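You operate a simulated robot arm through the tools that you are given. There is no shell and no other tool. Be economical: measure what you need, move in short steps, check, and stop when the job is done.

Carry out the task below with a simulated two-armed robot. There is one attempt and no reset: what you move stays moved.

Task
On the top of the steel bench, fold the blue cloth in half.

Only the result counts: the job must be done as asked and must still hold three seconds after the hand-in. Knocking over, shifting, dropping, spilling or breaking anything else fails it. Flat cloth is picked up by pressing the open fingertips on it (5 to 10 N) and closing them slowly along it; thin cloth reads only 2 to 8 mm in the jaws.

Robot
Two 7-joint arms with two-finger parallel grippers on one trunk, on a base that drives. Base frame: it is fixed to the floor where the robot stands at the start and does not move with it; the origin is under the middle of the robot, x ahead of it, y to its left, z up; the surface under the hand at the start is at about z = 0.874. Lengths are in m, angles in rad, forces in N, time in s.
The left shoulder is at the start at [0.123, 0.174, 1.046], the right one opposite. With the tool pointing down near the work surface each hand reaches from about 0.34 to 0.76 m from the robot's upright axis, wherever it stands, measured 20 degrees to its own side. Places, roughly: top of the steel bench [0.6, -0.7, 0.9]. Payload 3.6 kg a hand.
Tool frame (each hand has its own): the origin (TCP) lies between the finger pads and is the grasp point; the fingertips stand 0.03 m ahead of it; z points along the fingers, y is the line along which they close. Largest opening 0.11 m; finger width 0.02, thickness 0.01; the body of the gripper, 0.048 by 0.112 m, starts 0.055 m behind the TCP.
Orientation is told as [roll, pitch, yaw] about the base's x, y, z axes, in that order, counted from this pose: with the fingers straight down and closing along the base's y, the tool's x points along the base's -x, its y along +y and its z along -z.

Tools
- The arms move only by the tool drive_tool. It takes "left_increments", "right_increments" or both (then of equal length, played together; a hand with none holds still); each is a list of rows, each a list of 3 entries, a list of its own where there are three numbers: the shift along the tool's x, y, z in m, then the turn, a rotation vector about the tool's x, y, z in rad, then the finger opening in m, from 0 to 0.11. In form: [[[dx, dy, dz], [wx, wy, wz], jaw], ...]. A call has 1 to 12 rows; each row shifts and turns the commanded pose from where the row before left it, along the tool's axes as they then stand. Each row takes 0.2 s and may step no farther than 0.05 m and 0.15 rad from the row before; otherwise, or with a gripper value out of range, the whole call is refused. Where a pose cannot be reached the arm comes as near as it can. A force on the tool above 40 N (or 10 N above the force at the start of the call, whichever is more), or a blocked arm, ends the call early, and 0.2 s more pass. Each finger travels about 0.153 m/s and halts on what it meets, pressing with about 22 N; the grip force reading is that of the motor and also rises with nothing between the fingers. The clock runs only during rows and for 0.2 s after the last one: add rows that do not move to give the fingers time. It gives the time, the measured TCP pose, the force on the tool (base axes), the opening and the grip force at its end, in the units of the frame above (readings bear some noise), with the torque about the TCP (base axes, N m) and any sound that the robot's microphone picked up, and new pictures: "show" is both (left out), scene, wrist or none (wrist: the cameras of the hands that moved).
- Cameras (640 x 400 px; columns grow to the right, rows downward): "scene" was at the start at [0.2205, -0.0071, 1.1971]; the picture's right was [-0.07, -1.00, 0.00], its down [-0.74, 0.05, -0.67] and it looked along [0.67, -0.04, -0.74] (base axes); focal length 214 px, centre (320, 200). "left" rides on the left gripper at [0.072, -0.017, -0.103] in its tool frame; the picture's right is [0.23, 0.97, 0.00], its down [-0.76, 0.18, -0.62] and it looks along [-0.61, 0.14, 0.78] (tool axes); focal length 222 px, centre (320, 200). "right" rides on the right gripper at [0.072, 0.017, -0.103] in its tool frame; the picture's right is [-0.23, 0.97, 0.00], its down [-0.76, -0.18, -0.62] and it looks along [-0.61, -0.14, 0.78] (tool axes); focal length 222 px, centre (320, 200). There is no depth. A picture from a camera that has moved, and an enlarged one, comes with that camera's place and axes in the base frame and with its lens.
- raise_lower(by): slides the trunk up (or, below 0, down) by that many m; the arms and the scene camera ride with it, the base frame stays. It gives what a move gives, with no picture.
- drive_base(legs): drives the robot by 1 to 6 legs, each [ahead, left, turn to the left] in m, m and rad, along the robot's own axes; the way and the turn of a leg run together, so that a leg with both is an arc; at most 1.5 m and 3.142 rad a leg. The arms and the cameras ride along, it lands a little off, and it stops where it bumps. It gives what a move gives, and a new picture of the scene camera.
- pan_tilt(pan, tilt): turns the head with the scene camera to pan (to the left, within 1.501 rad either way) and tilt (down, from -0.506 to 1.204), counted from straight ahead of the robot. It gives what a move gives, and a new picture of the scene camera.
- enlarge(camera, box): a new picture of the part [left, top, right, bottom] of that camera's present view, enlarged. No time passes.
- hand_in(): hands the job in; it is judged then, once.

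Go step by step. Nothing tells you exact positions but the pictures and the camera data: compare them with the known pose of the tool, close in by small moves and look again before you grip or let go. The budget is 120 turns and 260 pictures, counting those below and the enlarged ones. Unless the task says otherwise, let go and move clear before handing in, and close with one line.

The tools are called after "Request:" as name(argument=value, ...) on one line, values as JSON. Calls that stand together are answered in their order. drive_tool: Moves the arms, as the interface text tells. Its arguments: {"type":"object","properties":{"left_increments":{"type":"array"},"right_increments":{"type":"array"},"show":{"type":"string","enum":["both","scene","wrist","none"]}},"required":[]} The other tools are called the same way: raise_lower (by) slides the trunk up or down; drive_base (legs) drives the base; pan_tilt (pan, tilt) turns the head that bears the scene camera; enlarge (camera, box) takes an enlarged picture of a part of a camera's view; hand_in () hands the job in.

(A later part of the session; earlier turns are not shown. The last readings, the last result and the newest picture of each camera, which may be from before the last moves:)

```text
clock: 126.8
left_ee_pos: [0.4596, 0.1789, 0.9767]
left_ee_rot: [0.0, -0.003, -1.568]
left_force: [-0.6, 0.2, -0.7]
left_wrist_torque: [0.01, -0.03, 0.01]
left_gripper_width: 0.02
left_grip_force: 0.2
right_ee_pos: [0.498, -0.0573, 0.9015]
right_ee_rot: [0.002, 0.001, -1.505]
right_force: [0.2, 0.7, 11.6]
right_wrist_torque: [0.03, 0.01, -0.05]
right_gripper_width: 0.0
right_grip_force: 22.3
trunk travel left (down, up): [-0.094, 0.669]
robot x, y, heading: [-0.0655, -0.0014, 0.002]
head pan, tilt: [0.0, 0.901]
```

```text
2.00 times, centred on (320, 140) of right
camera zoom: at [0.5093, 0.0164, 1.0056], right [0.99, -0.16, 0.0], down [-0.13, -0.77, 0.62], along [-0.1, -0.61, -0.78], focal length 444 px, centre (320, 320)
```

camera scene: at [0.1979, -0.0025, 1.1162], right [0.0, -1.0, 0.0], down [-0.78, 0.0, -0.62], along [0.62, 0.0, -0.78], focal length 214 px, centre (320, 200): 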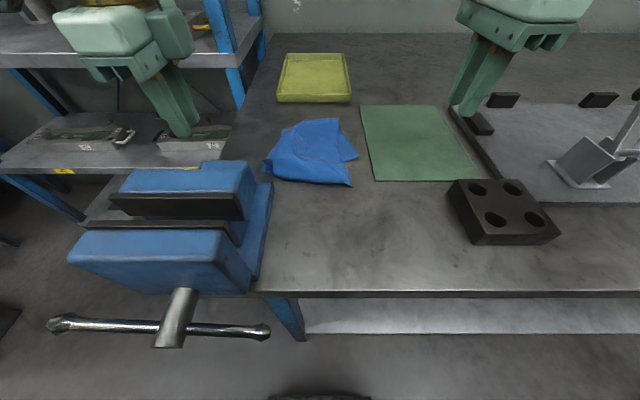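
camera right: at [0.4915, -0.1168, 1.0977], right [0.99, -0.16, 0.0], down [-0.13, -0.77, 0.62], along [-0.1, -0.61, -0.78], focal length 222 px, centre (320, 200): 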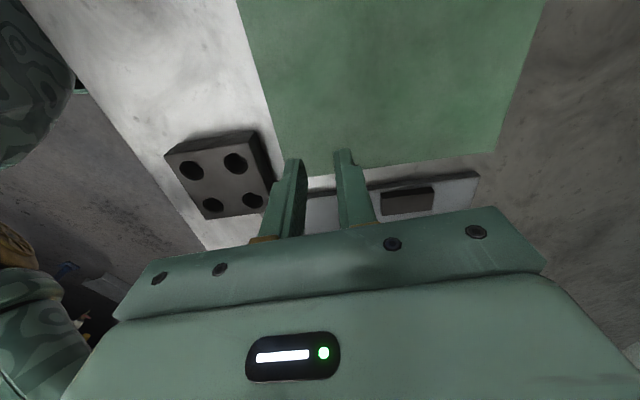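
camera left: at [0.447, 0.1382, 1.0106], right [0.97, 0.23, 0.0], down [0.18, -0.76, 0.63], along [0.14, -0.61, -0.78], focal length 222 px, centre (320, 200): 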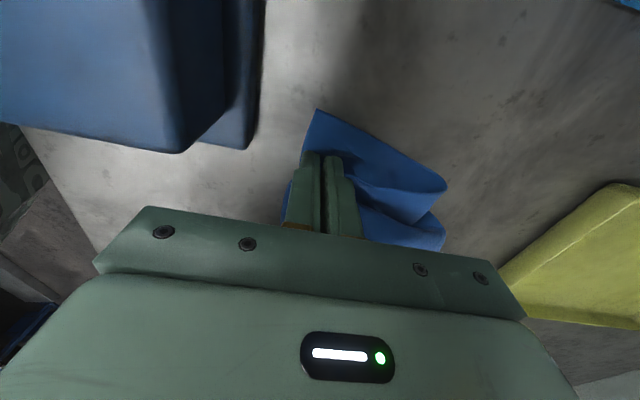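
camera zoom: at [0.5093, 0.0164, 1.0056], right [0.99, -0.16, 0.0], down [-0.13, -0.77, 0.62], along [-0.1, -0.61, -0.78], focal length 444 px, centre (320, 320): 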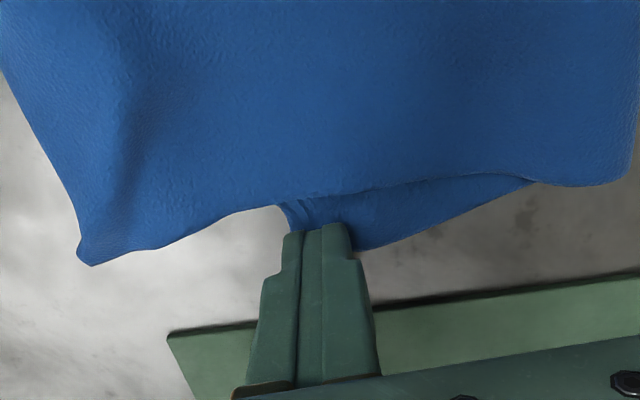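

The pinch caught nothing, but the closed fingers press the lower layer firmly, so I drag it by friction toward the robot.

Request:
drive_tool(right_increments=[[[0, -0.005, 0], [0, 0, 0], 0], [[0, -0.006, 0], [0, 0, 0], 0], [[0, -0.006, 0], [0, 0, 0], 0], [[0, -0.006, 0], [0, 0, 0], 0], [[0, -0.006, 0], [0, 0, 0], 0], [[0, 0, 0], [0, 0, 0], 0]], show="none")

Request:
enlarge(camera="right", box=[160, 40, 480, 240])

Request:
enlarge(camera="scene", box=[250, 105, 370, 185])

```text
clock: 128.2
left_ee_pos: [0.4598, 0.1808, 0.9755]
left_ee_rot: [0.0, -0.004, -1.57]
left_force: [-0.2, -0.1, -0.1]
left_wrist_torque: [0.04, 0.01, 0.01]
left_gripper_width: 0.0202
left_grip_force: 0.1
right_ee_pos: [0.4678, -0.0592, 0.9024]
right_ee_rot: [-0.001, 0.001, -1.503]
right_force: [0.6, 0.3, 6.3]
right_wrist_torque: [-0.01, -0.02, 0.02]
right_gripper_width: 0.0001
right_grip_force: 21.7
trunk travel left (down, up): [-0.094, 0.669]
robot x, y, heading: [-0.0693, -0.0021, 0.003]
head pan, tilt: [0.0, 0.901]
```

```text
2.00 times, centred on (320, 140) of right
camera zoom: at [0.4801, 0.0136, 1.0056], right [0.99, -0.16, 0.0], down [-0.13, -0.77, 0.62], along [-0.1, -0.61, -0.78], focal length 444 px, centre (320, 320)
```

zoom: 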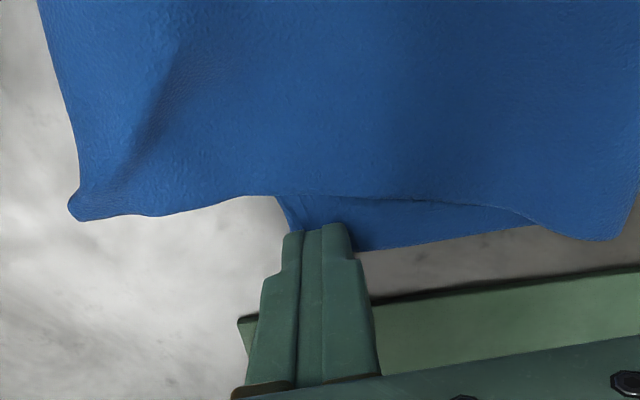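

```text
5.00 times, centred on (310, 145) of scene
camera zoom: at [0.1976, -0.0024, 1.1162], right [0.0, -1.0, 0.0], down [-0.78, 0.0, -0.62], along [0.62, 0.0, -0.78], focal length 1072 px, centre (370, 475)
```

zoom: 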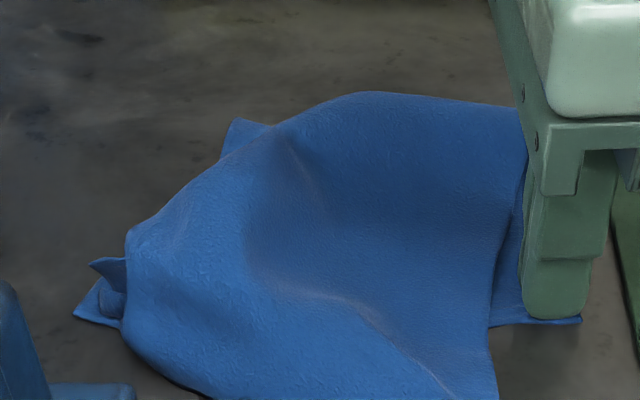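

Friction drag works but carries the whole right side. The upper layer still overhangs by about 6 cm on the right, on bare bench, so I go and pinch that near-right corner.

Request:
drive_tool(right_increments=[[[0, 0, -0.025], [0, 0, 0], 0.0], [[0.02, -0.025, 0], [0, 0, 0], 0.022], [[0.0205, -0.0255, 0], [0, 0, 0], 0.022], [[0, 0, 0], [0, 0, 0], 0.022]], show="none")

Request:
enlarge(camera="right", box=[160, 40, 480, 240])

Request:
enlarge(camera="scene", box=[250, 105, 370, 205])

```text
clock: 129.2
left_ee_pos: [0.4598, 0.1809, 0.9762]
left_ee_rot: [-0.002, -0.004, -1.571]
left_force: [0.1, 0.6, 0.2]
left_wrist_torque: [-0.02, -0.02, 0.03]
left_gripper_width: 0.02
left_grip_force: 0.1
right_ee_pos: [0.4126, -0.0233, 0.9267]
right_ee_rot: [0.001, 0.001, -1.505]
right_force: [0.7, -1.2, 0.1]
right_wrist_torque: [0.05, 0.02, 0.0]
right_gripper_width: 0.0222
right_grip_force: 0.0
trunk travel left (down, up): [-0.094, 0.669]
robot x, y, heading: [-0.0625, 0.0012, -0.001]
head pan, tilt: [0.0, 0.901]
```

```text
2.00 times, centred on (320, 140) of right
camera zoom: at [0.4242, 0.0515, 1.031], right [0.99, -0.16, 0.0], down [-0.13, -0.77, 0.62], along [-0.1, -0.61, -0.78], focal length 444 px, centre (320, 320)
```

zoom: 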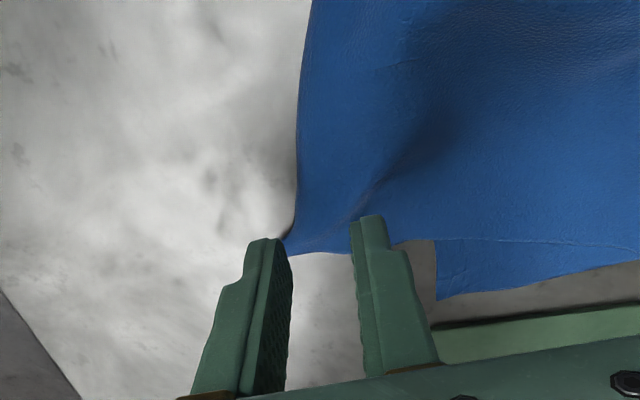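

```text
4.00 times, centred on (310, 155) of scene
camera zoom: at [0.1981, -0.0026, 1.1161], right [0.0, -1.0, 0.0], down [-0.78, 0.0, -0.62], along [0.62, 0.0, -0.78], focal length 858 px, centre (360, 380)
```

zoom: 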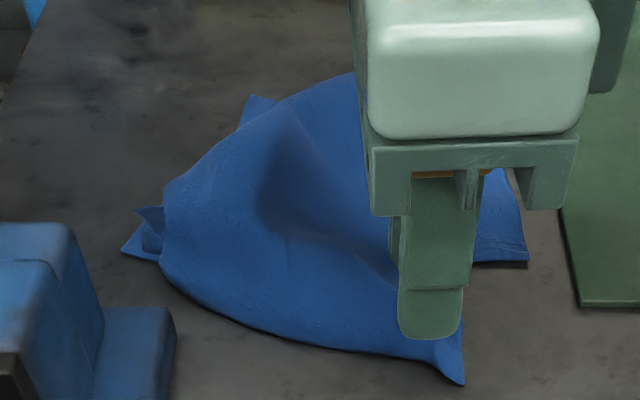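

The corner is at (0.397, −0.031) and the jaws stand over it. I press and close.

Request:
drive_tool(right_increments=[[[0.002, 0.004, 0.012], [0, 0, 0], 0.022], [[0, 0, 0.01], [0, 0, 0], 0.022], [[0, 0, 0.002], [0, 0, 0], 0.022], [[0, 0, 0.0007], [0, 0, 0], 0.022], [[0, 0, 0], [0, 0, 0], 0.022], [[0, 0, 0], [0, 0, 0], 0.022]], show="none")

Request:
drive_tool(right_increments=[[[0, 0, 0.0004], [0, 0, 0], 0.022], [[0, 0, 0], [0, 0, 0], 0.022], [[0, 0, 0], [0, 0, 0], 0.022]], show="none")

```text
clock: 130.6
left_ee_pos: [0.4611, 0.1801, 0.975]
left_ee_rot: [0.0, -0.003, -1.57]
left_force: [-0.2, -0.1, -0.3]
left_wrist_torque: [0.04, -0.01, -0.01]
left_gripper_width: 0.0201
left_grip_force: 0.0
right_ee_pos: [0.4197, -0.0203, 0.9011]
right_ee_rot: [0.002, 0.002, -1.505]
right_force: [-0.7, 0.3, 5.0]
right_wrist_torque: [-0.05, 0.09, 0.04]
right_gripper_width: 0.0219
right_grip_force: 0.0
trunk travel left (down, up): [-0.094, 0.669]
robot x, y, heading: [-0.0667, 0.001, -0.001]
head pan, tilt: [0.0, 0.901]
```

```text
clock: 131.4
left_ee_pos: [0.4605, 0.1798, 0.9754]
left_ee_rot: [0.0, -0.003, -1.569]
left_force: [-0.6, 0.0, 0.1]
left_wrist_torque: [0.0, 0.02, -0.01]
left_gripper_width: 0.0198
left_grip_force: 0.0
right_ee_pos: [0.419, -0.0204, 0.9027]
right_ee_rot: [0.001, 0.0, -1.504]
right_force: [0.2, -0.4, 6.3]
right_wrist_torque: [-0.04, 0.1, -0.01]
right_gripper_width: 0.0226
right_grip_force: 0.5
trunk travel left (down, up): [-0.094, 0.669]
robot x, y, heading: [-0.0654, 0.0025, 0.004]
head pan, tilt: [0.0, 0.901]
```

Request:
drive_tool(right_increments=[[[0, 0, 0.0002], [0, 0, 0], 0.019], [[0, 0, 0], [0, 0, 0], 0.016], [[0, 0, 0], [0, 0, 0], 0.013], [[0, 0, 0], [0, 0, 0], 0.01], [[0, 0, 0], [0, 0, 0], 0.007], [[0, 0, 0], [0, 0, 0], 0.004], [[0, 0, 0], [0, 0, 0], 0.001], [[0, 0, 0], [0, 0, 0], 0.0], [[0, 0, 0], [0, 0, 0], 0.0]], show="none")

Request:
enlarge(camera="right", box=[160, 40, 480, 240])

```text
clock: 133.4
left_ee_pos: [0.4602, 0.1791, 0.9757]
left_ee_rot: [0.001, -0.004, -1.572]
left_force: [0.2, 0.4, 0.4]
left_wrist_torque: [0.03, 0.01, -0.03]
left_gripper_width: 0.0199
left_grip_force: 0.0
right_ee_pos: [0.4188, -0.0195, 0.9009]
right_ee_rot: [0.001, 0.0, -1.506]
right_force: [-0.1, 0.0, 11.4]
right_wrist_torque: [-0.04, 0.02, 0.01]
right_gripper_width: 0.0012
right_grip_force: 21.9
trunk travel left (down, up): [-0.094, 0.669]
robot x, y, heading: [-0.0621, 0.0016, 0.0]
head pan, tilt: [0.0, 0.901]
```

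```text
2.00 times, centred on (320, 140) of right
camera zoom: at [0.4303, 0.0536, 1.0056], right [0.99, -0.16, 0.0], down [-0.13, -0.77, 0.62], along [-0.1, -0.61, -0.78], focal length 444 px, centre (320, 320)
```

zoom: 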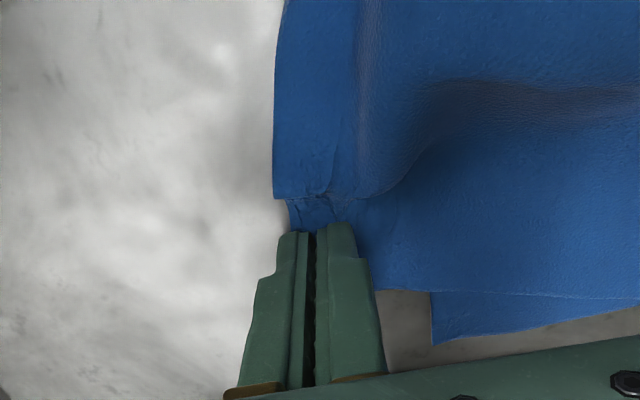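

A thin grip (1.2 mm). I lift gently to see whether the corner comes along.

Request:
drive_tool(right_increments=[[[0, 0.005, -0.012], [0, 0, 0], 0], [[0, 0.01, -0.015], [0, 0, 0], 0], [[0, 0.015, -0.018], [0, 0, 0], 0], [[0, 0, 0], [0, 0, 0], 0]], show="scene")

Request:
enlarge(camera="scene", box=[250, 105, 370, 205])

Request:
enlarge(camera="right", box=[160, 40, 480, 240])

```text
clock: 134.4
left_ee_pos: [0.4612, 0.1799, 0.9756]
left_ee_rot: [-0.001, -0.004, -1.572]
left_force: [0.8, -1.3, 0.6]
left_wrist_torque: [0.0, -0.03, -0.03]
left_gripper_width: 0.0201
left_grip_force: 0.0
right_ee_pos: [0.4484, -0.02, 0.9448]
right_ee_rot: [0.001, 0.0, -1.504]
right_force: [-0.2, 0.2, 0.2]
right_wrist_torque: [0.02, 0.02, 0.03]
right_gripper_width: 0.0006
right_grip_force: 22.2
trunk travel left (down, up): [-0.094, 0.669]
robot x, y, heading: [-0.0622, 0.0003, -0.001]
head pan, tilt: [0.0, 0.901]
camera scene: at [0.198, -0.0025, 1.1161], right [0.0, -1.0, 0.0], down [-0.78, 0.0, -0.62], along [0.62, 0.0, -0.78], focal length 214 px, centre (320, 200)
```

scene: 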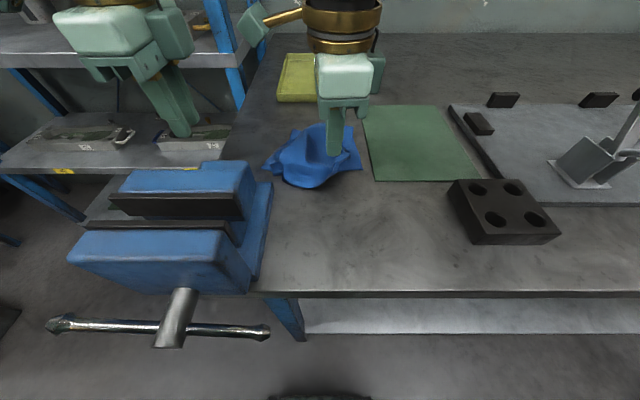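

```text
4.00 times, centred on (310, 155) of scene
camera zoom: at [0.198, -0.0025, 1.1161], right [0.0, -1.0, 0.0], down [-0.78, 0.0, -0.62], along [0.62, 0.0, -0.78], focal length 858 px, centre (360, 380)
```

zoom: 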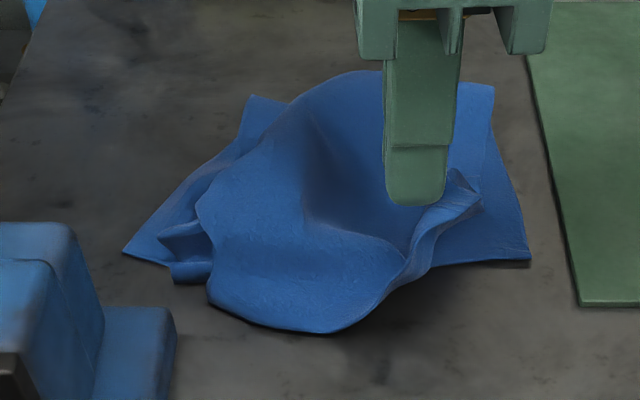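

```text
2.00 times, centred on (320, 140) of right
camera zoom: at [0.4605, 0.0544, 1.0495], right [0.99, -0.16, 0.0], down [-0.13, -0.77, 0.62], along [-0.1, -0.61, -0.78], focal length 444 px, centre (320, 320)
```

zoom: 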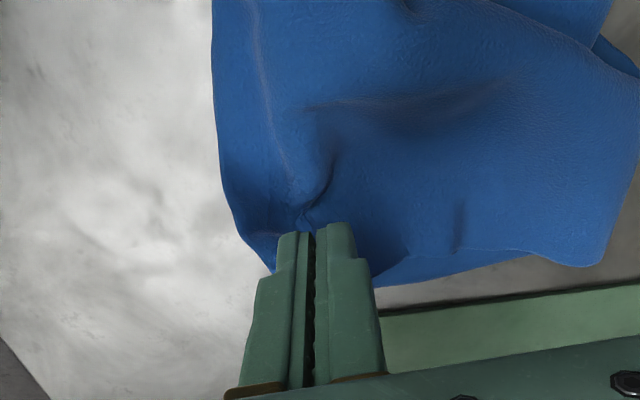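

It follows. I carry the corner forward past the crease so the right side lays itself out, then bring it back down over the lower corner.

Request:
drive_tool(right_increments=[[[-0.005, 0.028, -0.012], [0, 0, 0], 0], [[-0.005, 0.028, -0.012], [0, 0, 0], 0], [[-0.005, 0.028, -0.012], [0, 0, 0], 0], [[-0.005, 0.028, -0.01], [0, 0, 0], 0], [[-0.005, 0.028, -0.005], [0, 0, 0], 0], [[-0.003, 0.02, 0], [0, 0, 0], 0], [[0, 0, 0], [0, 0, 0], 0]], show="scene")

Request:
enlarge(camera="scene", box=[250, 85, 370, 185])

```text
clock: 136.0
left_ee_pos: [0.461, 0.1801, 0.9769]
left_ee_rot: [-0.001, -0.004, -1.572]
left_force: [0.4, 0.5, 0.2]
left_wrist_torque: [0.01, 0.02, 0.0]
left_gripper_width: 0.0201
left_grip_force: 0.1
right_ee_pos: [0.6101, -0.0376, 0.9966]
right_ee_rot: [-0.002, 0.0, -1.505]
right_force: [0.3, 0.6, -0.1]
right_wrist_torque: [0.02, -0.01, 0.05]
right_gripper_width: 0.001
right_grip_force: 22.3
trunk travel left (down, up): [-0.094, 0.669]
robot x, y, heading: [-0.0672, -0.0013, 0.001]
head pan, tilt: [0.0, 0.901]
camera scene: at [0.1978, -0.0026, 1.1163], right [0.0, -1.0, 0.0], down [-0.78, 0.0, -0.62], along [0.62, 0.0, -0.78], focal length 214 px, centre (320, 200)
```

scene: 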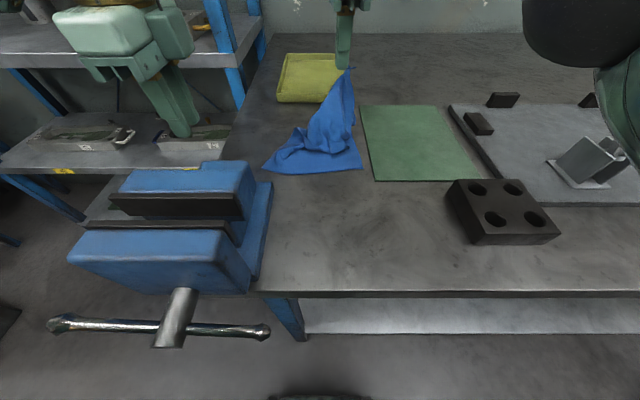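

```text
4.00 times, centred on (310, 135) of scene
camera zoom: at [0.1978, -0.0026, 1.1163], right [0.0, -1.0, 0.0], down [-0.78, 0.0, -0.62], along [0.62, 0.0, -0.78], focal length 858 px, centre (360, 460)
```

zoom: 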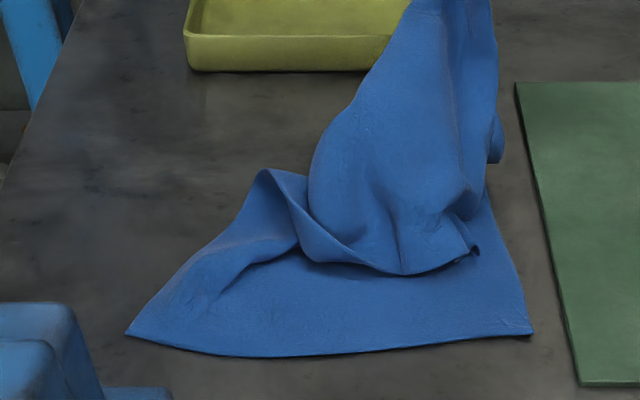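

Very good: the lower half now lies straight, with its edge at x = 0.457 from y 0.093 to −0.074. I bring the near-right corner back down onto the far-right corner, release, and clear.

Request:
drive_tool(right_increments=[[[-0.002, -0.023, 0], [0, 0, 0], 0], [[-0.002, -0.023, 0.008], [0, 0, 0], 0], [[-0.002, -0.023, 0.015], [0, 0, 0], 0], [[-0.002, -0.023, 0.02], [0, 0, 0], 0], [[-0.002, -0.023, 0.023], [0, 0, 0], 0], [[-0.002, -0.024, 0.021], [0, 0, 0], 0], [[0, 0, 0], [0, 0, 0], 0], [[0, 0, 0], [0, 0, 0], 0.006], [[0, 0, 0], [0, 0, 0], 0.015], [[0, 0, 0], [0, 0, 0], 0.02]], show="none")

Request:
drive_tool(right_increments=[[[0, 0, -0.02], [0, 0, 0], 0.02], [[0, 0, -0.04], [0, 0, 0], 0.02], [[-0.04, 0, 0], [0, 0, 0], 0.02], [[-0.045, 0, 0], [0, 0, 0], 0.02], [[-0.045, 0, 0], [0, 0, 0], 0.02]], show="none")

Request:
enlarge(camera="scene", box=[250, 95, 370, 195])

```text
clock: 138.2
left_ee_pos: [0.4609, 0.1805, 0.9754]
left_ee_rot: [-0.003, -0.002, -1.568]
left_force: [0.2, -0.5, 0.7]
left_wrist_torque: [0.02, -0.03, 0.01]
left_gripper_width: 0.0199
left_grip_force: 0.1
right_ee_pos: [0.4753, -0.0572, 0.9096]
right_ee_rot: [-0.001, -0.001, -1.505]
right_force: [-0.3, -0.7, 0.0]
right_wrist_torque: [-0.04, 0.0, 0.02]
right_gripper_width: 0.0201
right_grip_force: 0.1
trunk travel left (down, up): [-0.094, 0.669]
robot x, y, heading: [-0.0639, -0.0024, 0.001]
head pan, tilt: [0.0, 0.901]
```

```text
clock: 139.4
left_ee_pos: [0.461, 0.1782, 0.9764]
left_ee_rot: [0.0, -0.003, -1.569]
left_force: [0.6, 0.0, -0.4]
left_wrist_torque: [0.03, 0.03, 0.0]
left_gripper_width: 0.0199
left_grip_force: 0.1
right_ee_pos: [0.4852, -0.188, 0.9691]
right_ee_rot: [0.0, 0.0, -1.504]
right_force: [0.3, -0.2, -0.2]
right_wrist_torque: [0.01, 0.0, 0.03]
right_gripper_width: 0.02
right_grip_force: 0.1
trunk travel left (down, up): [-0.094, 0.669]
robot x, y, heading: [-0.0632, -0.0028, -0.004]
head pan, tilt: [0.0, 0.901]
```

```text
4.00 times, centred on (310, 145) of scene
camera zoom: at [0.198, -0.0032, 1.1162], right [0.0, -1.0, 0.0], down [-0.78, 0.0, -0.62], along [0.62, 0.0, -0.78], focal length 858 px, centre (360, 420)
```

zoom: 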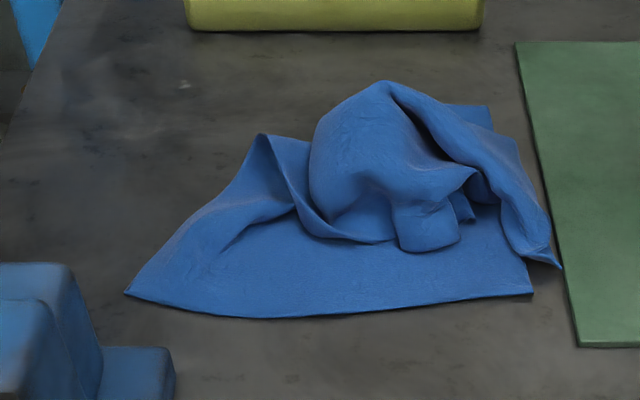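

The right corner is well placed at (0.472, −0.087). The near-left corner now forms a lobe at about (0.474, −0.032); I bring the left hand above it and turn it back so it closes along y.

Request:
drive_tool(left_increments=[[[-0.042, 0.004, 0], [0, 0, 0], 0.05], [[-0.042, 0.004, 0], [0, 0, 0], 0.05], [[-0.042, 0.004, 0], [0, 0, 0], 0.05], [[-0.042, 0.004, 0], [0, 0, 0], 0.05], [[-0.042, 0, 0], [0, 0, 0], 0.05], [[0, 0, 0], [0, 0, 0], 0.05]], show="none")

Request:
drive_tool(left_increments=[[[0, 0, 0], [0, 0, -0.15], 0.05], [[0, 0, 0], [0, 0, -0.15], 0.05], [[0, 0, 0], [0, 0, -0.15], 0.05], [[0, 0, 0], [0, 0, -0.15], 0.05], [[0, 0, 0], [0, 0, -0.15], 0.05], [[0, 0, 0], [0, 0, -0.15], 0.05], [[0, 0, 0], [0, 0, -0.15], 0.05], [[0, 0, 0], [0, 0, -0.15], 0.05], [[0, 0, 0], [0, 0, -0.15], 0.05], [[0, 0, 0], [0, 0, -0.15], 0.05], [[0, 0, 0], [0, 0, -0.07], 0.05], [[0, 0, 0], [0, 0, 0], 0.05]], show="none")

Request:
enlarge(camera="left", box=[160, 40, 480, 240])

```text
clock: 140.8
left_ee_pos: [0.474, -0.0281, 0.9802]
left_ee_rot: [0.0, -0.003, -1.57]
left_force: [0.0, 0.1, -0.2]
left_wrist_torque: [-0.01, 0.0, 0.02]
left_gripper_width: 0.0499
left_grip_force: 0.2
right_ee_pos: [0.4858, -0.1858, 0.9688]
right_ee_rot: [0.001, 0.0, -1.503]
right_force: [-0.3, 0.8, 0.2]
right_wrist_torque: [0.0, -0.02, 0.01]
right_gripper_width: 0.02
right_grip_force: 0.0
trunk travel left (down, up): [-0.094, 0.669]
robot x, y, heading: [-0.0667, -0.0009, -0.001]
head pan, tilt: [0.0, 0.901]
```

```text
clock: 143.3
left_ee_pos: [0.472, -0.0316, 0.9777]
left_ee_rot: [0.0, 0.004, -0.019]
left_force: [-2.3, 1.1, 0.2]
left_wrist_torque: [-0.13, -0.07, -0.04]
left_gripper_width: 0.0499
left_grip_force: 0.0
right_ee_pos: [0.487, -0.1871, 0.9681]
right_ee_rot: [0.004, 0.001, -1.515]
right_force: [1.5, -2.6, 0.3]
right_wrist_torque: [0.19, 0.18, -0.13]
right_gripper_width: 0.02
right_grip_force: 0.0
trunk travel left (down, up): [-0.094, 0.669]
robot x, y, heading: [-0.0666, 0.0028, -0.004]
head pan, tilt: [0.0, 0.901]
stopped in row 12 (left hand): the force on the tool passed its limit at 43 N (the readings are from after the stop); the commanded pose is now the measured one
```

```text
2.00 times, centred on (320, 140) of left
camera zoom: at [0.4011, -0.0473, 1.0821], right [-0.21, 0.98, 0.0], down [0.77, 0.16, 0.62], along [0.61, 0.13, -0.78], focal length 444 px, centre (320, 320)
```

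zoom: 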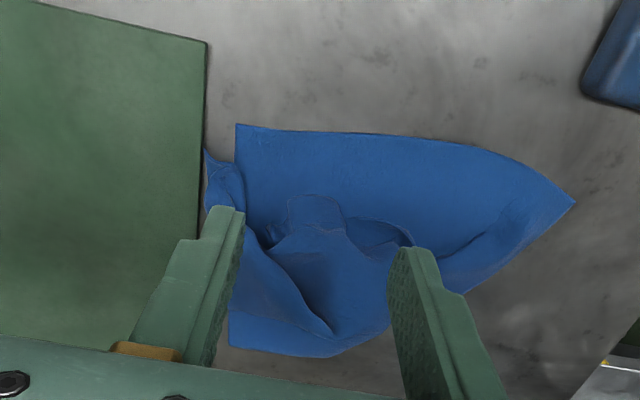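

The left hand touched the right one's camera; I move the right hand away, then lower the left over the lobe (centre (0.49, −0.029)) and close.

Request:
drive_tool(right_increments=[[[-0.03, 0, -0.01], [0, 0, 0], 0.02], [[-0.04, 0, -0.01], [0, 0, 0], 0.02], [[-0.03, 0, 0], [0, 0, 0], 0.02]], show="none")

Request:
drive_tool(left_increments=[[[-0.009, 0.001, 0.02], [0, 0, 0], 0.044], [[-0.009, 0.002, 0.02], [0, 0, 0], 0.044], [[0, 0, 0.02], [0, 0, 0], 0.044], [[0, 0, 0.0065], [0, 0, 0], 0.044], [[0, 0, 0], [0, 0, 0], 0.036], [[0, 0, 0], [0, 0, 0], 0.028], [[0, 0, 0], [0, 0, 0], 0.02], [[0, 0, 0], [0, 0, 0], 0.012], [[0, 0, 0], [0, 0, 0], 0.005], [[0, 0, 0], [0, 0, 0], 0.0], [[0, 0, 0], [0, 0, 0], 0.0]], show="none")

Request:
enlarge(camera="left", box=[160, 40, 480, 240])

```text
clock: 144.1
left_ee_pos: [0.4714, -0.0325, 0.9785]
left_ee_rot: [-0.001, 0.003, -0.02]
left_force: [-0.4, -0.4, -0.1]
left_wrist_torque: [0.02, 0.0, 0.02]
left_gripper_width: 0.0502
left_grip_force: 0.1
right_ee_pos: [0.4927, -0.2868, 0.9877]
right_ee_rot: [0.004, 0.0, -1.517]
right_force: [-0.2, -0.4, -0.2]
right_wrist_torque: [0.01, 0.01, 0.03]
right_gripper_width: 0.0199
right_grip_force: 0.2
trunk travel left (down, up): [-0.094, 0.669]
robot x, y, heading: [-0.0631, -0.0014, 0.002]
head pan, tilt: [0.0, 0.901]
```

```text
clock: 146.5
left_ee_pos: [0.4901, -0.0277, 0.9127]
left_ee_rot: [-0.001, 0.003, -0.018]
left_force: [-0.9, 0.1, 0.6]
left_wrist_torque: [-0.04, 0.0, 0.0]
left_gripper_width: 0.0035
left_grip_force: 21.9
right_ee_pos: [0.4906, -0.2867, 0.9876]
right_ee_rot: [0.003, 0.001, -1.517]
right_force: [0.6, -0.1, 1.0]
right_wrist_torque: [-0.01, 0.0, -0.02]
right_gripper_width: 0.0201
right_grip_force: 0.1
trunk travel left (down, up): [-0.094, 0.669]
robot x, y, heading: [-0.066, -0.0009, 0.003]
head pan, tilt: [0.0, 0.901]
```

```text
2.00 times, centred on (320, 140) of left
camera zoom: at [0.4197, -0.0433, 1.0168], right [-0.21, 0.98, 0.0], down [0.77, 0.16, 0.62], along [0.61, 0.13, -0.78], focal length 444 px, centre (320, 320)
```

zoom: 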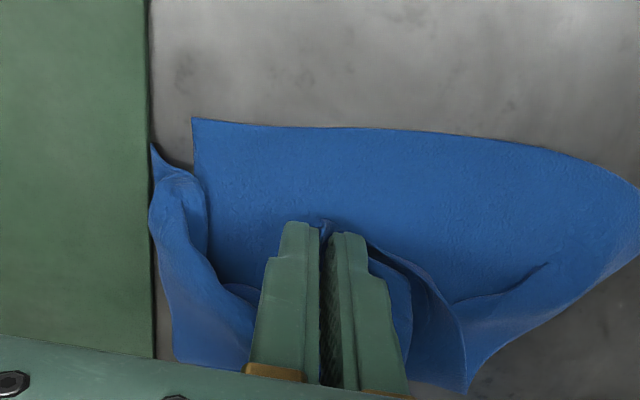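

The lobe is held (3.5 mm). I lift slightly and draw it to the left over the far-left corner.

Request:
drive_tool(left_increments=[[[0, 0, -0.015], [0, 0, 0], 0], [[0.004, 0.02, -0.01], [0, 0, 0], 0], [[0.004, 0.025, 0], [0, 0, 0], 0], [[0.004, 0.025, 0], [0, 0, 0], 0], [[0.004, 0.02, 0.0], [0, 0, 0], 0], [[0, 0, 0], [0, 0, 0], 0]], show="none")

Request:
enlarge(camera="scene", box=[250, 95, 370, 195])

Request:
enlarge(camera="left", box=[100, 0, 500, 250])

```text
clock: 147.9
left_ee_pos: [0.4761, 0.0632, 0.9352]
left_ee_rot: [-0.001, 0.003, -0.02]
left_force: [0.7, 0.4, 0.0]
left_wrist_torque: [-0.01, -0.02, 0.02]
left_gripper_width: 0.0035
left_grip_force: 21.9
right_ee_pos: [0.4911, -0.2872, 0.9868]
right_ee_rot: [0.002, 0.002, -1.518]
right_force: [-0.2, 0.0, -0.7]
right_wrist_torque: [0.01, -0.01, -0.04]
right_gripper_width: 0.02
right_grip_force: 0.1
trunk travel left (down, up): [-0.094, 0.669]
robot x, y, heading: [-0.0653, 0.0016, 0.004]
head pan, tilt: [0.0, 0.901]
```

```text
4.00 times, centred on (310, 145) of scene
camera zoom: at [0.198, -0.0028, 1.1162], right [0.0, -1.0, 0.0], down [-0.78, 0.0, -0.62], along [0.62, 0.0, -0.78], focal length 858 px, centre (360, 420)
```

zoom: 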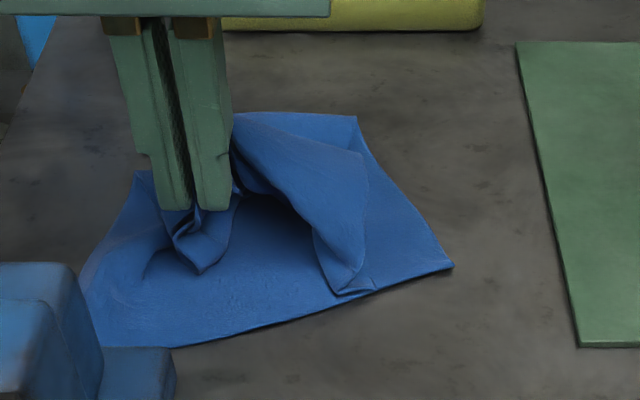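

```text
1.60 times, centred on (300, 125) of left
camera zoom: at [0.406, 0.0476, 1.0393], right [-0.21, 0.98, 0.0], down [0.77, 0.16, 0.62], along [0.61, 0.13, -0.78], focal length 355 px, centre (352, 320)
```

zoom: 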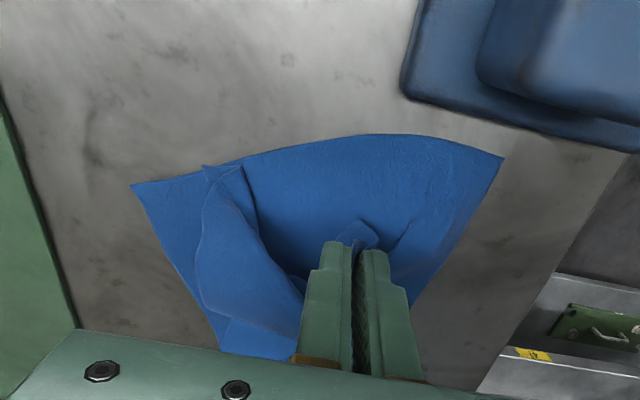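

The near-right end came along to about (0.457, 0.006). I set the left lobe down and release, and turn the right hand back so that it can take that near-right strip by its sides.

Request:
drive_tool(left_increments=[[[0, 0.002, 0.012], [0, 0, 0], 0], [[0, 0, 0.011], [0, 0, 0], 0], [[0, 0, 0], [0, 0, 0], 0.008], [[0, 0, 0], [0, 0, 0], 0.02], [[0, 0, 0], [0, 0, 0], 0.03], [[0, 0, -0.03], [0, 0, 0], 0.03], [[0, 0.02, -0.04], [0, 0, 0], 0.03], [[0, 0.045, 0], [0, 0, 0], 0.03], [[0, 0.045, 0], [0, 0, 0], 0.03]], right_increments=[[[0.04, 0, 0], [0, 0, 0], 0.03], [[0.04, 0, 0], [0, 0, 0], 0.03], [[0, 0, 0], [0, 0, -0.15], 0.03], [[0, 0, 0], [0, 0, -0.15], 0.03], [[0, 0, 0], [0, 0, -0.15], 0.03], [[0, 0, 0], [0, 0, -0.15], 0.03], [[0, 0, 0], [0, 0, -0.15], 0.03], [[0, 0, 0], [0, 0, -0.15], 0.03], [[0, 0, 0], [0, 0, -0.15], 0.03]], show="none")

Request:
drive_tool(right_increments=[[[0, 0, 0], [0, 0, -0.15], 0.04], [[0, 0, 0], [0, 0, -0.15], 0.04], [[0, 0, 0], [0, 0, -0.15], 0.04], [[0, 0.045, 0], [0, 0, 0], 0.04], [[0, 0.045, 0], [0, 0, 0], 0.04], [[0, 0.045, 0], [0, 0, 0], 0.04], [[0, 0.04, 0], [0, 0, 0], 0.04], [[0, 0, 0], [0, 0, 0], 0.04]], show="none")

Request:
enlarge(camera="right", box=[160, 20, 520, 245])

Request:
enlarge(camera="scene", box=[250, 95, 370, 195])

```text
clock: 149.9
left_ee_pos: [0.4789, 0.1773, 0.9797]
left_ee_rot: [-0.002, 0.004, -0.02]
left_force: [0.3, -0.3, -0.9]
left_wrist_torque: [-0.03, 0.01, 0.03]
left_gripper_width: 0.0299
left_grip_force: 0.1
right_ee_pos: [0.4881, -0.2068, 0.9886]
right_ee_rot: [0.0, -0.004, -0.467]
right_force: [0.3, 1.2, -0.1]
right_wrist_torque: [-0.02, 0.01, -0.03]
right_gripper_width: 0.03
right_grip_force: 0.1
trunk travel left (down, up): [-0.094, 0.669]
robot x, y, heading: [-0.0634, -0.0014, -0.004]
head pan, tilt: [0.0, 0.901]
```

```text
clock: 151.7
left_ee_pos: [0.4797, 0.1755, 0.9801]
left_ee_rot: [-0.003, 0.003, -0.018]
left_force: [0.3, -1.2, 0.7]
left_wrist_torque: [0.02, -0.02, 0.03]
left_gripper_width: 0.03
left_grip_force: 0.1
right_ee_pos: [0.4899, -0.0319, 0.9873]
right_ee_rot: [0.002, 0.0, -0.018]
right_force: [0.3, 0.8, -1.0]
right_wrist_torque: [-0.01, -0.04, 0.02]
right_gripper_width: 0.04
right_grip_force: 0.0
trunk travel left (down, up): [-0.094, 0.669]
robot x, y, heading: [-0.0678, -0.0038, -0.001]
head pan, tilt: [0.0, 0.901]
```

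```text
1.78 times, centred on (340, 132) of right
camera zoom: at [0.4161, -0.0132, 1.0918], right [0.25, 0.97, 0.0], down [0.76, -0.19, 0.62], along [0.61, -0.15, -0.78], focal length 395 px, centre (284, 320)
```

zoom: 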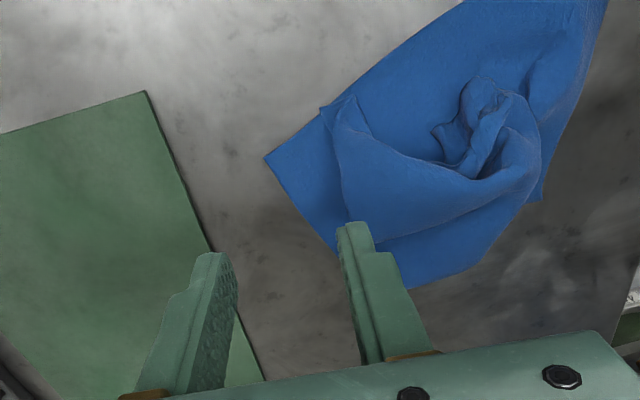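

```text
4.00 times, centred on (310, 145) of scene
camera zoom: at [0.1979, -0.0027, 1.1162], right [0.0, -1.0, 0.0], down [-0.78, 0.0, -0.62], along [0.62, 0.0, -0.78], focal length 858 px, centre (360, 420)
```

zoom: 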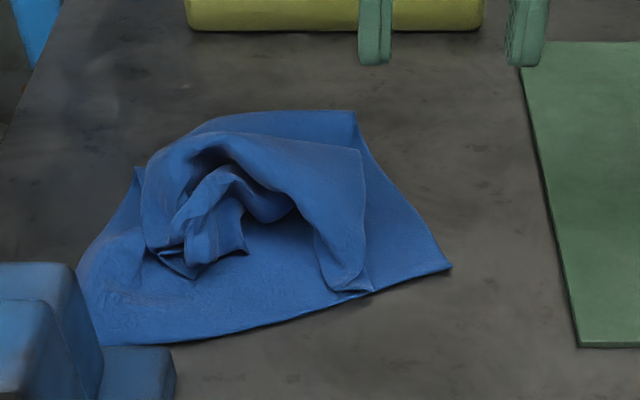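

The strip's tip is at (0.461, 0.002). I straddle it with the right jaw, close, carry it to the far-right corner, and release.

Request:
drive_tool(right_increments=[[[0.008, 0.018, 0.025], [0, 0, 0], 0.036], [[0.008, 0.018, 0.025], [0, 0, 0], 0.036], [[0, 0, 0.025], [0, 0, 0], 0.036], [[0, 0, 0.0055], [0, 0, 0], 0.036], [[0, 0, 0], [0, 0, 0], 0.028], [[0, 0, 0], [0, 0, 0], 0.02], [[0, 0, 0], [0, 0, 0], 0.012], [[0, 0, 0], [0, 0, 0], 0.005], [[0, 0, 0], [0, 0, 0], 0], [[0, 0, 0], [0, 0, 0], 0]], show="none")

Request:
drive_tool(right_increments=[[[0, 0, -0.015], [0, 0, 0], 0], [[-0.004, -0.01, -0.005], [0, 0, 0], 0], [[-0.006, -0.013, 0], [0, 0, 0], 0], [[-0.006, -0.013, 0], [0, 0, 0], 0], [[0, 0, 0], [0, 0, 0], 0]], show="none")

Request:
enlarge(camera="scene", box=[250, 95, 370, 195])

```text
clock: 153.9
left_ee_pos: [0.4793, 0.1759, 0.9792]
left_ee_rot: [0.0, 0.002, -0.019]
left_force: [0.1, -1.1, -0.5]
left_wrist_torque: [0.03, -0.04, 0.0]
left_gripper_width: 0.0302
left_grip_force: 0.0
right_ee_pos: [0.4747, 0.0032, 0.9071]
right_ee_rot: [0.0, -0.002, -0.019]
right_force: [0.4, 0.5, 0.6]
right_wrist_torque: [0.0, -0.01, 0.0]
right_gripper_width: 0.0019
right_grip_force: 22.0
trunk travel left (down, up): [-0.094, 0.669]
robot x, y, heading: [-0.0641, -0.0024, -0.003]
head pan, tilt: [0.0, 0.901]
```

```text
clock: 155.1
left_ee_pos: [0.479, 0.1771, 0.9796]
left_ee_rot: [-0.002, 0.004, -0.018]
left_force: [0.1, -0.3, -0.4]
left_wrist_torque: [-0.02, 0.0, 0.02]
left_gripper_width: 0.0296
left_grip_force: 0.1
right_ee_pos: [0.4908, -0.0321, 0.9285]
right_ee_rot: [0.001, -0.002, -0.019]
right_force: [0.0, 0.2, -0.4]
right_wrist_torque: [-0.01, 0.02, 0.02]
right_gripper_width: 0.0019
right_grip_force: 22.1
trunk travel left (down, up): [-0.094, 0.669]
robot x, y, heading: [-0.0638, 0.0017, -0.003]
head pan, tilt: [0.0, 0.901]
```

```text
4.00 times, centred on (310, 145) of scene
camera zoom: at [0.1979, -0.0024, 1.1162], right [0.0, -1.0, 0.0], down [-0.78, 0.0, -0.62], along [0.62, 0.0, -0.78], focal length 858 px, centre (360, 420)
```

zoom: 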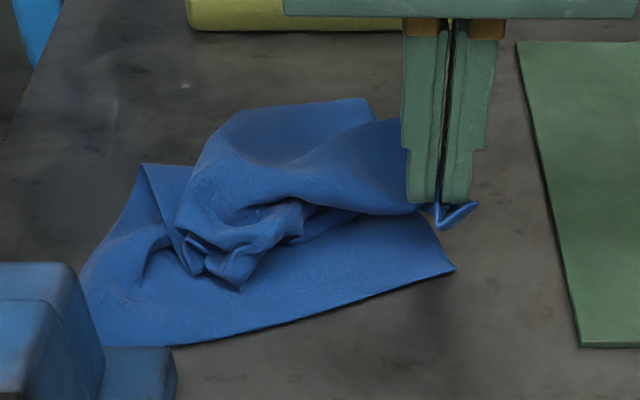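

Right corner is where it should be and held. I lean the right hand outward to make room and bring the left hand over the crumpled near-left lump, so both ends are held while I spread them.

Request:
drive_tool(right_increments=[[[0, 0, 0], [-0.15, 0, 0], 0], [[0, 0, 0], [-0.15, 0, 0], 0], [[0, 0, 0], [-0.15, 0, 0], 0], [[0, 0, 0], [0, 0, 0], 0]], show="none")

Request:
drive_tool(left_increments=[[[0, -0.03, 0.005], [0.075, 0, 0], 0.05], [[0, -0.03, 0.01], [0.075, 0, 0], 0.05], [[0.006, -0.03, 0.01], [0, 0, 0], 0.05], [[0.006, -0.028, 0.01], [0, 0, 0], 0.05], [[0, 0, 0], [0, 0, 0], 0.05]], show="none")

Request:
enlarge(camera="left", box=[120, 40, 480, 265])

```text
clock: 156.1
left_ee_pos: [0.4775, 0.1764, 0.9789]
left_ee_rot: [-0.001, 0.004, -0.019]
left_force: [-0.1, -0.1, 0.3]
left_wrist_torque: [-0.03, 0.03, -0.05]
left_gripper_width: 0.03
left_grip_force: 0.0
right_ee_pos: [0.4907, -0.0322, 0.928]
right_ee_rot: [0.452, -0.002, -0.019]
right_force: [0.2, 0.3, -0.8]
right_wrist_torque: [-0.04, 0.0, 0.0]
right_gripper_width: 0.0019
right_grip_force: 22.0
trunk travel left (down, up): [-0.094, 0.669]
robot x, y, heading: [-0.0661, -0.0, 0.0]
head pan, tilt: [0.0, 0.901]
```

```text
clock: 157.3
left_ee_pos: [0.464, 0.0541, 0.9588]
left_ee_rot: [-0.152, 0.005, -0.02]
left_force: [0.2, 0.1, 0.9]
left_wrist_torque: [0.02, 0.01, 0.04]
left_gripper_width: 0.0502
left_grip_force: 0.1
right_ee_pos: [0.4911, -0.0315, 0.9271]
right_ee_rot: [0.453, -0.002, -0.018]
right_force: [-1.0, -0.2, -0.2]
right_wrist_torque: [0.0, 0.01, -0.02]
right_gripper_width: 0.002
right_grip_force: 21.9
trunk travel left (down, up): [-0.094, 0.669]
robot x, y, heading: [-0.0656, 0.0016, -0.001]
head pan, tilt: [0.0, 0.901]
```

```text
1.78 times, centred on (300, 152) of left
camera zoom: at [0.3933, 0.0537, 1.063], right [-0.21, 0.97, -0.15], down [0.77, 0.26, 0.59], along [0.6, 0.01, -0.8], focal length 395 px, centre (356, 284)
```

zoom: 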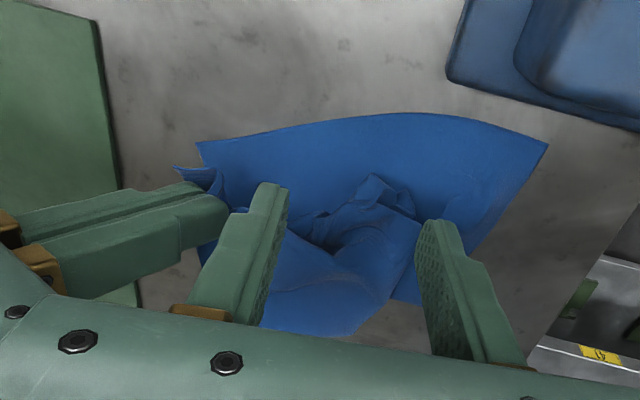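

The lump (0.472, 0.059) is between the left fingers; I lower and close on it, then draw it to the left while the right holds its corner.

Request:
drive_tool(left_increments=[[[-0.005, 0.004, 0.018], [0, 0, 0], 0.05], [[-0.004, 0.004, 0.018], [0, 0, 0], 0.05], [[0, 0.002, 0.012], [0, 0, 0], 0.05], [[0, 0, 0], [0, 0, 0], 0.04], [[0, 0, 0], [0, 0, 0], 0.03], [[0, 0, 0], [0, 0, 0], 0.02], [[0, 0, 0], [0, 0, 0], 0.01], [[0, 0, 0], [0, 0, 0], 0.004], [[0, 0, 0], [0, 0, 0], 0], [[0, 0, 0], [0, 0, 0], 0]], show="none")

Request:
drive_tool(left_increments=[[[0, 0, -0.015], [0, 0, 0], 0], [[0.003, 0.012, 0], [0, 0, 0], 0], [[0.004, 0.012, 0], [0, 0, 0], 0], [[0.004, 0.012, 0], [0, 0, 0], 0], [[0, 0, 0], [0, 0, 0], 0]], show="none")

Request:
enlarge(camera="scene", box=[250, 95, 370, 195])

Request:
enlarge(camera="left", box=[120, 40, 480, 265])

```text
clock: 159.5
left_ee_pos: [0.4726, 0.0552, 0.9101]
left_ee_rot: [-0.151, 0.003, -0.02]
left_force: [-0.3, -0.7, 0.8]
left_wrist_torque: [0.0, -0.03, 0.03]
left_gripper_width: 0.0043
left_grip_force: 22.0
right_ee_pos: [0.4905, -0.034, 0.9264]
right_ee_rot: [0.453, -0.002, -0.018]
right_force: [-0.4, 0.1, 0.2]
right_wrist_torque: [-0.03, -0.01, -0.01]
right_gripper_width: 0.0022
right_grip_force: 21.7
trunk travel left (down, up): [-0.094, 0.669]
robot x, y, heading: [-0.0674, -0.0026, 0.001]
head pan, tilt: [0.0, 0.901]
```

```text
clock: 160.7
left_ee_pos: [0.4631, 0.0929, 0.9202]
left_ee_rot: [-0.152, 0.004, -0.019]
left_force: [0.2, -5.4, -0.9]
left_wrist_torque: [-0.05, 0.01, -0.08]
left_gripper_width: 0.0044
left_grip_force: 22.0
right_ee_pos: [0.4913, -0.0333, 0.9269]
right_ee_rot: [0.452, -0.002, -0.018]
right_force: [-1.3, 4.4, 0.5]
right_wrist_torque: [0.13, 0.03, 0.11]
right_gripper_width: 0.0022
right_grip_force: 22.2
trunk travel left (down, up): [-0.094, 0.669]
robot x, y, heading: [-0.0679, -0.0021, 0.001]
head pan, tilt: [0.0, 0.901]
```

```text
4.00 times, centred on (310, 145) of scene
camera zoom: at [0.198, -0.0026, 1.1162], right [0.0, -1.0, 0.0], down [-0.78, 0.0, -0.62], along [0.62, 0.0, -0.78], focal length 858 px, centre (360, 420)
```

zoom: 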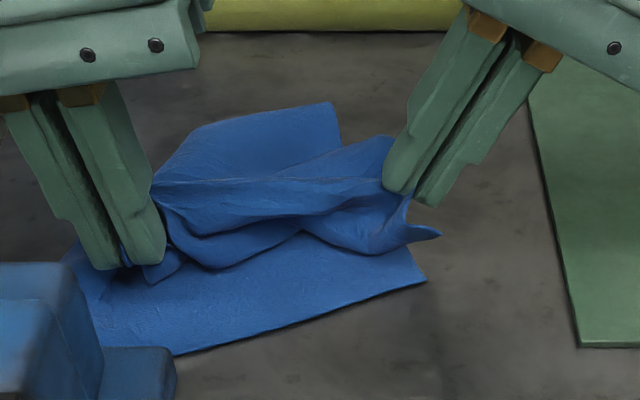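

```text
1.78 times, centred on (300, 152) of left
camera zoom: at [0.3913, 0.0938, 1.025], right [-0.21, 0.97, -0.15], down [0.77, 0.25, 0.59], along [0.6, 0.01, -0.8], focal length 395 px, centre (356, 284)
```

zoom: 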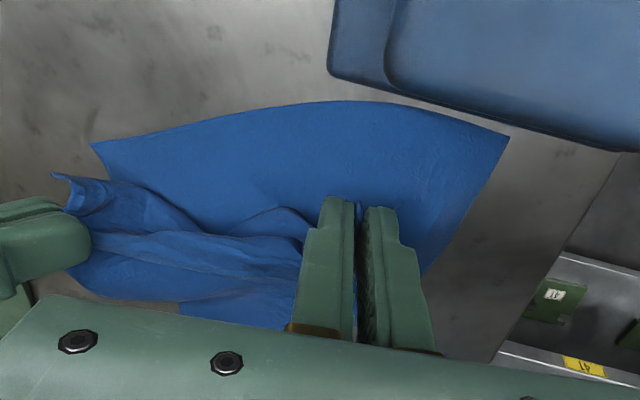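

The upper layer is now spread tautly between the hands. I shift both a little toward the robot, lower, release, and clear to see what remains to be tidied.

Request:
drive_tool(left_increments=[[[0.007, -0.002, 0.004], [0, 0, 0], 0], [[0.007, 0, 0.004], [0, 0, 0], 0], [[0, 0, 0.001], [0, 0, 0], 0], [[0, 0, 0], [0, 0, 0], 0.008], [[0, 0, 0], [0, 0, 0], 0.016], [[0, 0, 0], [0, 0, 0], 0.024], [[0, 0, -0.03], [0, 0, 0], 0.024], [[0, 0.02, -0.04], [0, 0, 0], 0.024], [[0, 0.045, 0], [0, 0, 0], 0.024], [[0, 0.045, 0], [0, 0, 0], 0.024]], right_increments=[[[0.006, 0.002, 0.005], [0, 0, 0], 0], [[0.006, 0.002, 0.005], [0, 0, 0], 0], [[0, 0.001, 0.003], [0, 0, 0], 0], [[0, 0, 0], [0, 0, 0], 0.008], [[0, 0, 0], [0, 0, 0], 0.016], [[0, 0, 0], [0, 0, 0], 0.024], [[0, 0, -0.03], [0, 0, 0], 0.024], [[0, -0.02, -0.04], [0, 0, 0], 0.024], [[0, -0.045, 0], [0, 0, 0], 0.024], [[0, -0.045, 0], [0, 0, 0], 0.024]], show="none")

Request:
enlarge(camera="scene", box=[250, 95, 370, 195])

Request:
enlarge(camera="left", box=[0, 0, 400, 250])

```text
clock: 162.9
left_ee_pos: [0.4523, 0.2094, 0.9642]
left_ee_rot: [-0.153, 0.004, -0.02]
left_force: [0.5, 0.2, -0.5]
left_wrist_torque: [0.0, -0.01, 0.0]
left_gripper_width: 0.024
left_grip_force: 0.1
right_ee_pos: [0.4761, -0.1518, 0.9348]
right_ee_rot: [0.451, -0.002, -0.017]
right_force: [0.3, -0.2, 0.7]
right_wrist_torque: [0.0, 0.01, 0.0]
right_gripper_width: 0.024
right_grip_force: 0.0
trunk travel left (down, up): [-0.094, 0.669]
robot x, y, heading: [-0.0648, -0.0015, -0.0]
head pan, tilt: [0.0, 0.901]
```

```text
4.00 times, centred on (310, 145) of scene
camera zoom: at [0.1974, -0.0026, 1.1163], right [0.0, -1.0, 0.0], down [-0.78, 0.0, -0.62], along [0.62, 0.0, -0.78], focal length 858 px, centre (360, 420)
```

zoom: 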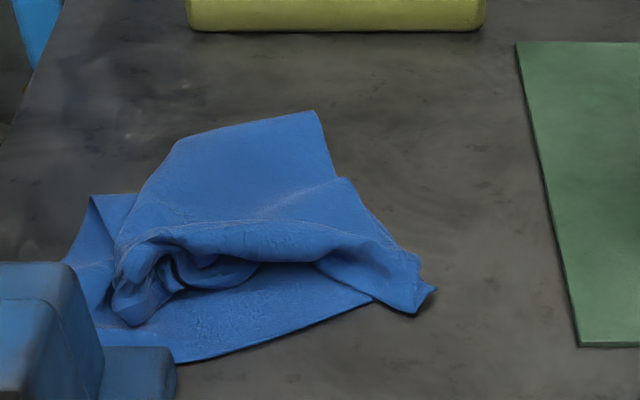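

```text
1.60 times, centred on (200, 125) of left
camera zoom: at [0.3812, 0.21, 1.0688], right [-0.21, 0.97, -0.15], down [0.77, 0.25, 0.59], along [0.6, 0.01, -0.8], focal length 355 px, centre (512, 320)
```

zoom: 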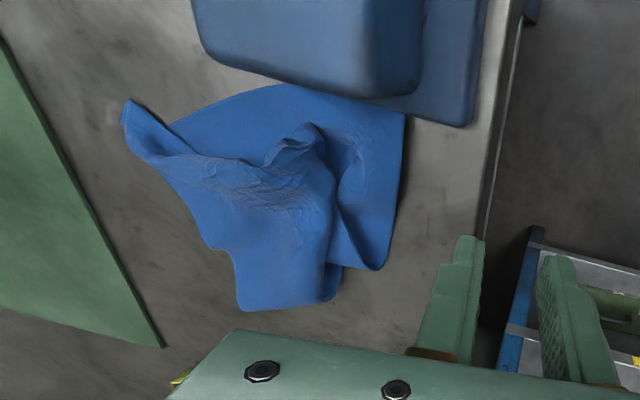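

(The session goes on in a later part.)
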